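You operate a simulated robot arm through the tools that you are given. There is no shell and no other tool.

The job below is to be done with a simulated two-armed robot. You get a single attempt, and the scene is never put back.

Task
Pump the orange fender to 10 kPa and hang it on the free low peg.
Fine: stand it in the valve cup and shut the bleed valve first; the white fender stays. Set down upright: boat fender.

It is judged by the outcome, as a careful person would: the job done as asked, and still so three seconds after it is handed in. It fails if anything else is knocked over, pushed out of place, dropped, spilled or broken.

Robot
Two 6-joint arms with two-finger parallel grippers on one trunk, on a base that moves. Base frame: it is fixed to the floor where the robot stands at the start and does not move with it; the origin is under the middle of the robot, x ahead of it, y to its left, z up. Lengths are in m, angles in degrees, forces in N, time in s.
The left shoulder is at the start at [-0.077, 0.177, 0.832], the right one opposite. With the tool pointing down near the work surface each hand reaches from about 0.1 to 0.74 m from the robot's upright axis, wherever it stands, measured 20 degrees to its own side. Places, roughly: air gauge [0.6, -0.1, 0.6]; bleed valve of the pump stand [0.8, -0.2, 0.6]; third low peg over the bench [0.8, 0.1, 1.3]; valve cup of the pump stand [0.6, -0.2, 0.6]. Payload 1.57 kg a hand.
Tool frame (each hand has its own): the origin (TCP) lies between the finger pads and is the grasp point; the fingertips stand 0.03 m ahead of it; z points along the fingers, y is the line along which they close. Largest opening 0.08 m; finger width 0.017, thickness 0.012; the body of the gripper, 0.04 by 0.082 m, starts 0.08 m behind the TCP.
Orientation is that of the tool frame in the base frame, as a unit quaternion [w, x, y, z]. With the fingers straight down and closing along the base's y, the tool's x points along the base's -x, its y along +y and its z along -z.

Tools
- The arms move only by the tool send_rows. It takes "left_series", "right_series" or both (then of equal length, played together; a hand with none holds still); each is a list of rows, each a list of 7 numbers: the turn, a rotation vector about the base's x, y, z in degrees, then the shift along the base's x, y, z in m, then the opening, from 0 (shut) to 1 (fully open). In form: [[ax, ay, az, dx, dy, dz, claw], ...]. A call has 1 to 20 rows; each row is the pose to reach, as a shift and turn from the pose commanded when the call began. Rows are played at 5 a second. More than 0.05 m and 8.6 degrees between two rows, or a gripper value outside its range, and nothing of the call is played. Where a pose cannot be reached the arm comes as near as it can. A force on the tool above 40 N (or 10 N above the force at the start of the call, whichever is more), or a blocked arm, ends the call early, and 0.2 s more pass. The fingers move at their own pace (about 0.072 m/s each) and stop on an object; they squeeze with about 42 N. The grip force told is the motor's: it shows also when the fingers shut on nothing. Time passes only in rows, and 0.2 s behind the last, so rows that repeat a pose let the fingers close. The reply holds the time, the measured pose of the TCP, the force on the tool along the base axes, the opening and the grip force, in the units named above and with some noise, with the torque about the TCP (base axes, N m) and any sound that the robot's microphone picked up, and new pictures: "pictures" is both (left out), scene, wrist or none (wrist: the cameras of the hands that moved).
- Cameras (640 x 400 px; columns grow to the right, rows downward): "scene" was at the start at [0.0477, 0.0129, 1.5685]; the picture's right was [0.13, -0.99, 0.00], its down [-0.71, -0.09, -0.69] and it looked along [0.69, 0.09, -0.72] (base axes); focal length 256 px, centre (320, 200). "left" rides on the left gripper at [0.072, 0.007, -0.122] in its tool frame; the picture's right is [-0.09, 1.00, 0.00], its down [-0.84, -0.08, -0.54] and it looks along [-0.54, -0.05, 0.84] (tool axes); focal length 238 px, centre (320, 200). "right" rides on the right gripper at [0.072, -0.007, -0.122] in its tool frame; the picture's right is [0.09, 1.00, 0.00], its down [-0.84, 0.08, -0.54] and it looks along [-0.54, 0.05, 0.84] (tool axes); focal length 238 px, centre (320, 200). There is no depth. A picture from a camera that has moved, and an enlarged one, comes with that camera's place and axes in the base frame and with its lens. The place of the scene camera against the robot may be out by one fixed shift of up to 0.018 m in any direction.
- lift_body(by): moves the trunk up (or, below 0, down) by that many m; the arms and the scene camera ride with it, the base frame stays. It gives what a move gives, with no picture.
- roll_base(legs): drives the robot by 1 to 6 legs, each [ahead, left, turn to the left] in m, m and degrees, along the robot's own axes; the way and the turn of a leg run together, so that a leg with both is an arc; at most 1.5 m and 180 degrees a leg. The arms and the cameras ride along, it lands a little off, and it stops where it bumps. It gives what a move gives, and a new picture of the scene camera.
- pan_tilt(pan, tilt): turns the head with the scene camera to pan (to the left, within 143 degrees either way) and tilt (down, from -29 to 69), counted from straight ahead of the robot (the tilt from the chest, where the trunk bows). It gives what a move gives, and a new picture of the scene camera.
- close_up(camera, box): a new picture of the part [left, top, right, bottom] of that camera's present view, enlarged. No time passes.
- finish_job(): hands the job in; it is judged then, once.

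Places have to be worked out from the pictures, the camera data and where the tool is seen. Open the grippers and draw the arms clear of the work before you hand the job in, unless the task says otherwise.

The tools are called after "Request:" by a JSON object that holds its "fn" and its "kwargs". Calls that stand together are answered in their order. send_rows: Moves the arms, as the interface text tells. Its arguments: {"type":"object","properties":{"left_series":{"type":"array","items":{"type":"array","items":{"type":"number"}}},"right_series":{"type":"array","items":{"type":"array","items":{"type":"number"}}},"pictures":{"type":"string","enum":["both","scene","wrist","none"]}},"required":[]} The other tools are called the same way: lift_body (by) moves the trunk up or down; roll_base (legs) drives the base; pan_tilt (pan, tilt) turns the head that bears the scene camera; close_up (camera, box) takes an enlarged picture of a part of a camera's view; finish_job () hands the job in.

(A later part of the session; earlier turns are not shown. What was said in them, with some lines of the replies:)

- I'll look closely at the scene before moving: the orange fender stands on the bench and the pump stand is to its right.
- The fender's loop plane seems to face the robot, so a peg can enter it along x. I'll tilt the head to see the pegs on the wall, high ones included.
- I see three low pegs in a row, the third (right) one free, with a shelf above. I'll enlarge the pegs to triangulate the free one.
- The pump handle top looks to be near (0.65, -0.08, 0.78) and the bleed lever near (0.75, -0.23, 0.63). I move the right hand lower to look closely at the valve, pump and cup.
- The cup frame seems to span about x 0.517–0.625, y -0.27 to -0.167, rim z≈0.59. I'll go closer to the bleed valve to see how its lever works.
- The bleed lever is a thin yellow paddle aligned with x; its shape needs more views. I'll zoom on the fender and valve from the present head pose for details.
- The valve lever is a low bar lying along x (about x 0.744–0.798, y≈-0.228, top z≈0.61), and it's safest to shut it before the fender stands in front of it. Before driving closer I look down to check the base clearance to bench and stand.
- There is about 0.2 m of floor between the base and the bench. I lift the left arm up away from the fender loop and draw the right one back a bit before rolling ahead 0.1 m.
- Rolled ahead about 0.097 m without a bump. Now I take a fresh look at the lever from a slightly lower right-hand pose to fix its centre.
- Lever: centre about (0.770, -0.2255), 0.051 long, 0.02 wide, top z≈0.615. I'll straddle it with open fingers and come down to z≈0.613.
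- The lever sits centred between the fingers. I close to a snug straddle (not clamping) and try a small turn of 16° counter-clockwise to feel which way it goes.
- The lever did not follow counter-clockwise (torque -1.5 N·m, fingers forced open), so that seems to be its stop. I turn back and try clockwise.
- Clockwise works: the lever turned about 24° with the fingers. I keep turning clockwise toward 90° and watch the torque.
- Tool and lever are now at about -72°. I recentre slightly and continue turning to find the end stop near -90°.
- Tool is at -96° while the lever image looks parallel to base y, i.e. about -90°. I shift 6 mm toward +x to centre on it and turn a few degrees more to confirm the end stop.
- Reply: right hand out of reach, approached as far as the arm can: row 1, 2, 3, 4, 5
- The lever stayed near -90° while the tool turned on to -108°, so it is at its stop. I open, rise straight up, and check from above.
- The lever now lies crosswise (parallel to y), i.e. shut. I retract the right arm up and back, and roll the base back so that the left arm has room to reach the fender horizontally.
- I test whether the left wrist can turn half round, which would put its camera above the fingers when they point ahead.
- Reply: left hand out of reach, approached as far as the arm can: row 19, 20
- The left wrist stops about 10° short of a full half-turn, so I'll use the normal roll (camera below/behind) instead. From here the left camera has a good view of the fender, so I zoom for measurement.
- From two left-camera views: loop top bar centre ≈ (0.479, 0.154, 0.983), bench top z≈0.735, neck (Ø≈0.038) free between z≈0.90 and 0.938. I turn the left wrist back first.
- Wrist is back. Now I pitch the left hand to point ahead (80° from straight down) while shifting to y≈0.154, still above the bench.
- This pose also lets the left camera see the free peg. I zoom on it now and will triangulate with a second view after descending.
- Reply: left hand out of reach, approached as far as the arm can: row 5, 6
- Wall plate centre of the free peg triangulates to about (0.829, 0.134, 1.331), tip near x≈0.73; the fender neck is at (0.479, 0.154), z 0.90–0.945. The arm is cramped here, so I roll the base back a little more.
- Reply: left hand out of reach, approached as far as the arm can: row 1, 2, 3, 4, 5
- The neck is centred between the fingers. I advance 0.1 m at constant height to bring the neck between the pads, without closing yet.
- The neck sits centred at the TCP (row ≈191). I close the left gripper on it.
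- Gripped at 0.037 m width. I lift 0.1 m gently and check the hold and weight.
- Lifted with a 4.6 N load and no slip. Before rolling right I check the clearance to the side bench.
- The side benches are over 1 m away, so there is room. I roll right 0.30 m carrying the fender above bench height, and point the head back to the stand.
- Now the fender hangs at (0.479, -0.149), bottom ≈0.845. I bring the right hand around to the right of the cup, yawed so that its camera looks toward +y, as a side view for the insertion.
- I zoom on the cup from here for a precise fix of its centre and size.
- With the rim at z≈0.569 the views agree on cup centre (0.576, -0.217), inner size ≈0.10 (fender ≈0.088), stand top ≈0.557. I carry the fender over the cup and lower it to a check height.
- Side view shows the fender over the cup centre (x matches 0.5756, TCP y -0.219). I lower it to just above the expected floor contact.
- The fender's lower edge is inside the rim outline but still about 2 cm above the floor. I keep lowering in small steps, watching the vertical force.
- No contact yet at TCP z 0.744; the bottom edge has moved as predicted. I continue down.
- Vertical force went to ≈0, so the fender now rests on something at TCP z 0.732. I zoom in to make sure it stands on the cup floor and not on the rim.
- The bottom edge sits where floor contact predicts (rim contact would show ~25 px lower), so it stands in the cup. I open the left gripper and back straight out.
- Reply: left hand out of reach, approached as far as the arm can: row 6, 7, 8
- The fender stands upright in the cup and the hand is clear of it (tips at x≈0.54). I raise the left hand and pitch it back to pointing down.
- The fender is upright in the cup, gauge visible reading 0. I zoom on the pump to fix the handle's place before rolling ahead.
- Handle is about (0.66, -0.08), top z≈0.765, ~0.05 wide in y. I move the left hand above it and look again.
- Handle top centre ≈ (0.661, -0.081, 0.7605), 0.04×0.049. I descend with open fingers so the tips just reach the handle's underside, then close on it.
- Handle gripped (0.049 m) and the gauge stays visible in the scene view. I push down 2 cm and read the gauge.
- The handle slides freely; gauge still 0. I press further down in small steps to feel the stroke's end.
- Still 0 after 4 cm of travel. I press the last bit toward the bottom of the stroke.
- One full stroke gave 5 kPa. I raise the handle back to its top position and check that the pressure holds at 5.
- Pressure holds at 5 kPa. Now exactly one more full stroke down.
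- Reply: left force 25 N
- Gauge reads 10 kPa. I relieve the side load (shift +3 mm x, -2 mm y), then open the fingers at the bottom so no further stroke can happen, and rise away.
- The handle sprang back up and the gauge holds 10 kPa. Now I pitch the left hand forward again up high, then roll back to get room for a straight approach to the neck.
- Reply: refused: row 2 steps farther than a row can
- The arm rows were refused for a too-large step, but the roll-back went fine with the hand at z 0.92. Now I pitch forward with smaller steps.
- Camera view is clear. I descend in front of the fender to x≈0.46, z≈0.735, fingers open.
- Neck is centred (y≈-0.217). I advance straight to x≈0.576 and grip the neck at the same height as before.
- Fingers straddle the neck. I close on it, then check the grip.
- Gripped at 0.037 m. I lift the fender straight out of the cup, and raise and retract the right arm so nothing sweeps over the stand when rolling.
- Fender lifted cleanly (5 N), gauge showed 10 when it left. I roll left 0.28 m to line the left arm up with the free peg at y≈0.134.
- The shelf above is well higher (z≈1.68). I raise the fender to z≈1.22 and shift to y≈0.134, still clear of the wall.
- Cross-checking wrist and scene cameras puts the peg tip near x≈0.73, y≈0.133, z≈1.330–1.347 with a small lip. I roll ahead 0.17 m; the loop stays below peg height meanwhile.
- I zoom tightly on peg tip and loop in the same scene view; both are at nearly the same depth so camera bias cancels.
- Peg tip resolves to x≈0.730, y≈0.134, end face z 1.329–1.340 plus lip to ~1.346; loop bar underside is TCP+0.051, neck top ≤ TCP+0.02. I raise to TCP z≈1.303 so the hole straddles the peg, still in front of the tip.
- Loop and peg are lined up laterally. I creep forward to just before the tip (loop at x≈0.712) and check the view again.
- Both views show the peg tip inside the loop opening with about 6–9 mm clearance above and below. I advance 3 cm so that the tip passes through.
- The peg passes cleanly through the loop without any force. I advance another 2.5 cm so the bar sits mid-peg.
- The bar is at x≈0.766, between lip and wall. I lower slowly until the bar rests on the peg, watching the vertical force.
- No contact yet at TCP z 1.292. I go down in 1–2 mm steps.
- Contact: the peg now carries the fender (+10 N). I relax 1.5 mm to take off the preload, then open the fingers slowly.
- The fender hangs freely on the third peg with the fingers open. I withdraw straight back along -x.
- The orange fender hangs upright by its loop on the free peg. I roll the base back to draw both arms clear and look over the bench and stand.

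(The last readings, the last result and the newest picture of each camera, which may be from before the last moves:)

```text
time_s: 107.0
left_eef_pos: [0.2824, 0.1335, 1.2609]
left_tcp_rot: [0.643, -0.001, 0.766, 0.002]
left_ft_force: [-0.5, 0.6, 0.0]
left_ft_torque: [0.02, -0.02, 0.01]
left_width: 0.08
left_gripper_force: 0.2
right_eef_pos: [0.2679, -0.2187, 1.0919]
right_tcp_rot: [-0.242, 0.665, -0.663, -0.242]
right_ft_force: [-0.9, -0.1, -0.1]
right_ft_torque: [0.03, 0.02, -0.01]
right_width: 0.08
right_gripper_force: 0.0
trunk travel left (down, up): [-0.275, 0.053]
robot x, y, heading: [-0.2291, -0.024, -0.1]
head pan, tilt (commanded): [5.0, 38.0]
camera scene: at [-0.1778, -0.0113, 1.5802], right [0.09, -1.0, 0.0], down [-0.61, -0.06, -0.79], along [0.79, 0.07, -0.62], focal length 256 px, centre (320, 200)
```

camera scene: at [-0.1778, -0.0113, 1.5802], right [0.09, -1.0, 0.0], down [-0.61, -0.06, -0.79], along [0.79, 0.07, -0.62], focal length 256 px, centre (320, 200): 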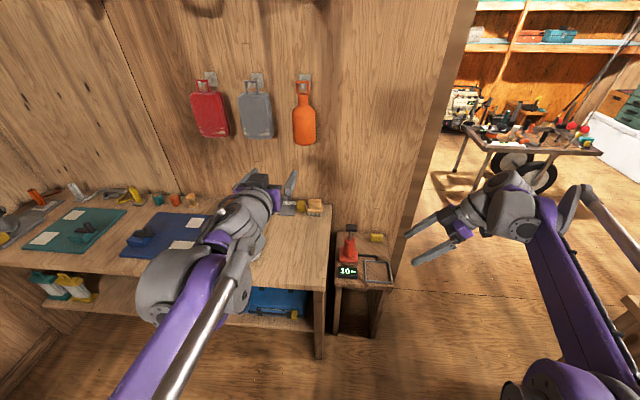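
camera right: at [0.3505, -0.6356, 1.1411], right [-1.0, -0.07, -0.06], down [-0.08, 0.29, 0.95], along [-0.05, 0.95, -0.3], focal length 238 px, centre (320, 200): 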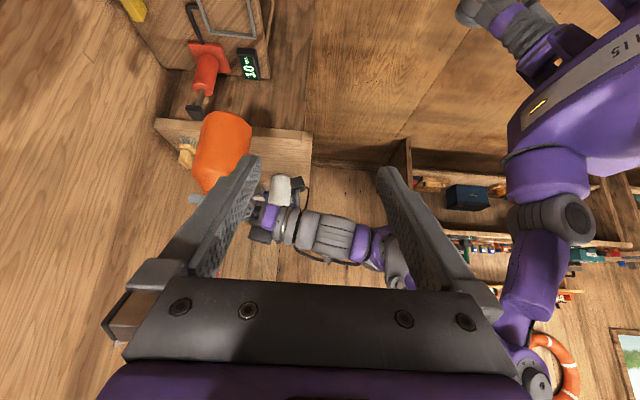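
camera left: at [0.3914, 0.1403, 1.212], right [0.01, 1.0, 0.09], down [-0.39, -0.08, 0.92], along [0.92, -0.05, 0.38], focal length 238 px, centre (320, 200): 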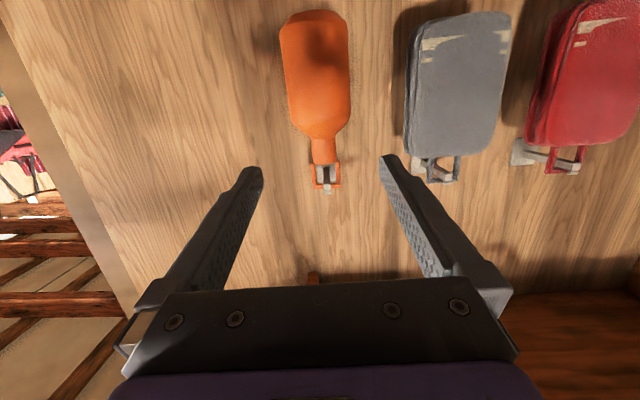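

Fender hanging, gauge 10 kPa. The left arm hides the white fender from view, so I move it slightly to confirm it is undisturbed.

Request:
{"fn": "send_rows", "kwargs": {"left_series": [[0, 0, 0, -0.03, 0.03, 0, 1], [0, 0, 0, -0.05, 0.07, 0.01, 1], [0, 0, 0, -0.06, 0.11, 0.02, 1], [0, 0, 0, -0.06, 0.15, 0.03, 1], [0, 0, 0, -0.06, 0.19, 0.04, 1], [0, 0, 0, -0.06, 0.22, 0.04, 1]], "pictures": "scene"}}

Request:
{"fn": "close_up", "kwargs": {"camera": "scene", "box": [160, 60, 420, 320]}}

```text
time_s: 108.4
left_eef_pos: [0.2225, 0.3556, 1.3021]
left_tcp_rot: [0.641, -0.001, 0.767, 0.002]
left_ft_force: [0.6, -0.3, -0.7]
left_ft_torque: [0.02, 0.0, 0.02]
left_width: 0.0803
left_gripper_force: 0.1
left hand out of reach, approached as far as the arm can: row 1, 2
right_eef_pos: [0.2673, -0.2179, 1.0915]
right_tcp_rot: [-0.242, 0.665, -0.664, -0.242]
right_ft_force: [0.3, 0.4, 0.6]
right_ft_torque: [-0.04, 0.02, -0.02]
right_width: 0.0801
right_gripper_force: 0.1
trunk travel left (down, up): [-0.275, 0.053]
robot x, y, heading: [-0.2316, -0.0196, 0.1]
head pan, tilt (commanded): [5.0, 38.0]
camera scene: at [-0.1775, -0.0107, 1.5801], right [0.09, -1.0, 0.0], down [-0.61, -0.06, -0.79], along [0.78, 0.07, -0.62], focal length 256 px, centre (320, 200)
```

scene: 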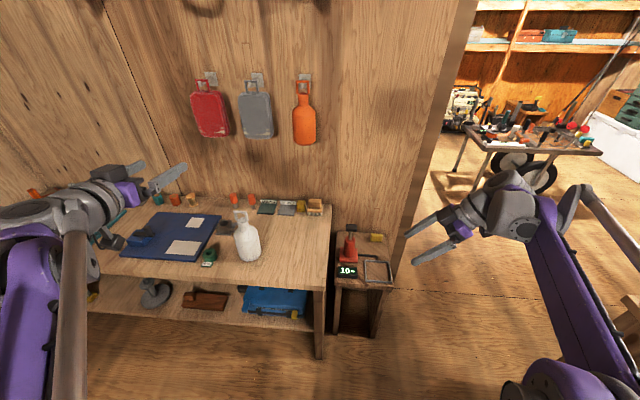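

```text
1.54 times, centred on (290, 190) of scene
camera zoom: at [-0.1775, -0.0107, 1.5801], right [0.09, -1.0, 0.0], down [-0.61, -0.06, -0.79], along [0.78, 0.07, -0.62], focal length 394 px, centre (366, 215)
```

zoom: 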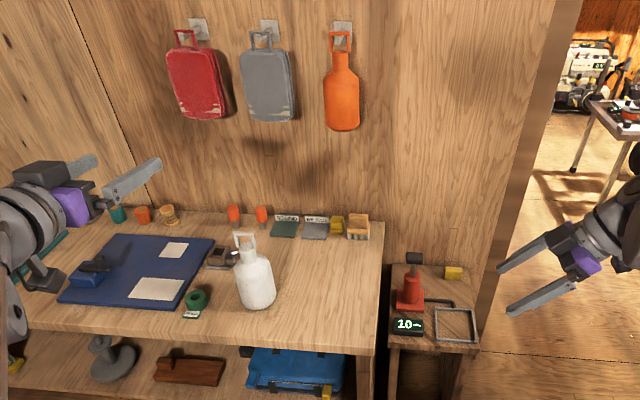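

Everything is in order. The orange fender hangs still on the third low peg and the gauge shows 10 kPa. The white fender and the rest are undisturbed, and both grippers are open and clear. I hand the job in.

Request:
{"fn": "finish_job", "kwargs": {}}

```text
The job is handed in.
```

The orange fender is pumped to 10 kPa and hangs by its loop on the third, free low peg.

- **Bleed valve:** I shut it first, turning the lever 90° clockwise to its stop. It is still shut.
- **Pumping:** The fender stood upright in the valve cup. Two full strokes took the gauge from 0 to 5 to 10 kPa, and it still read 10 in the last picture. The pump handle sprang back up by itself.
- **Everything else:** In the final pictures the white fender stands upright on the bench. The red and grey bags still hang on their pegs and nothing looks knocked over.

Both grippers are open, the base is rolled back, and the arms are clear of the work.
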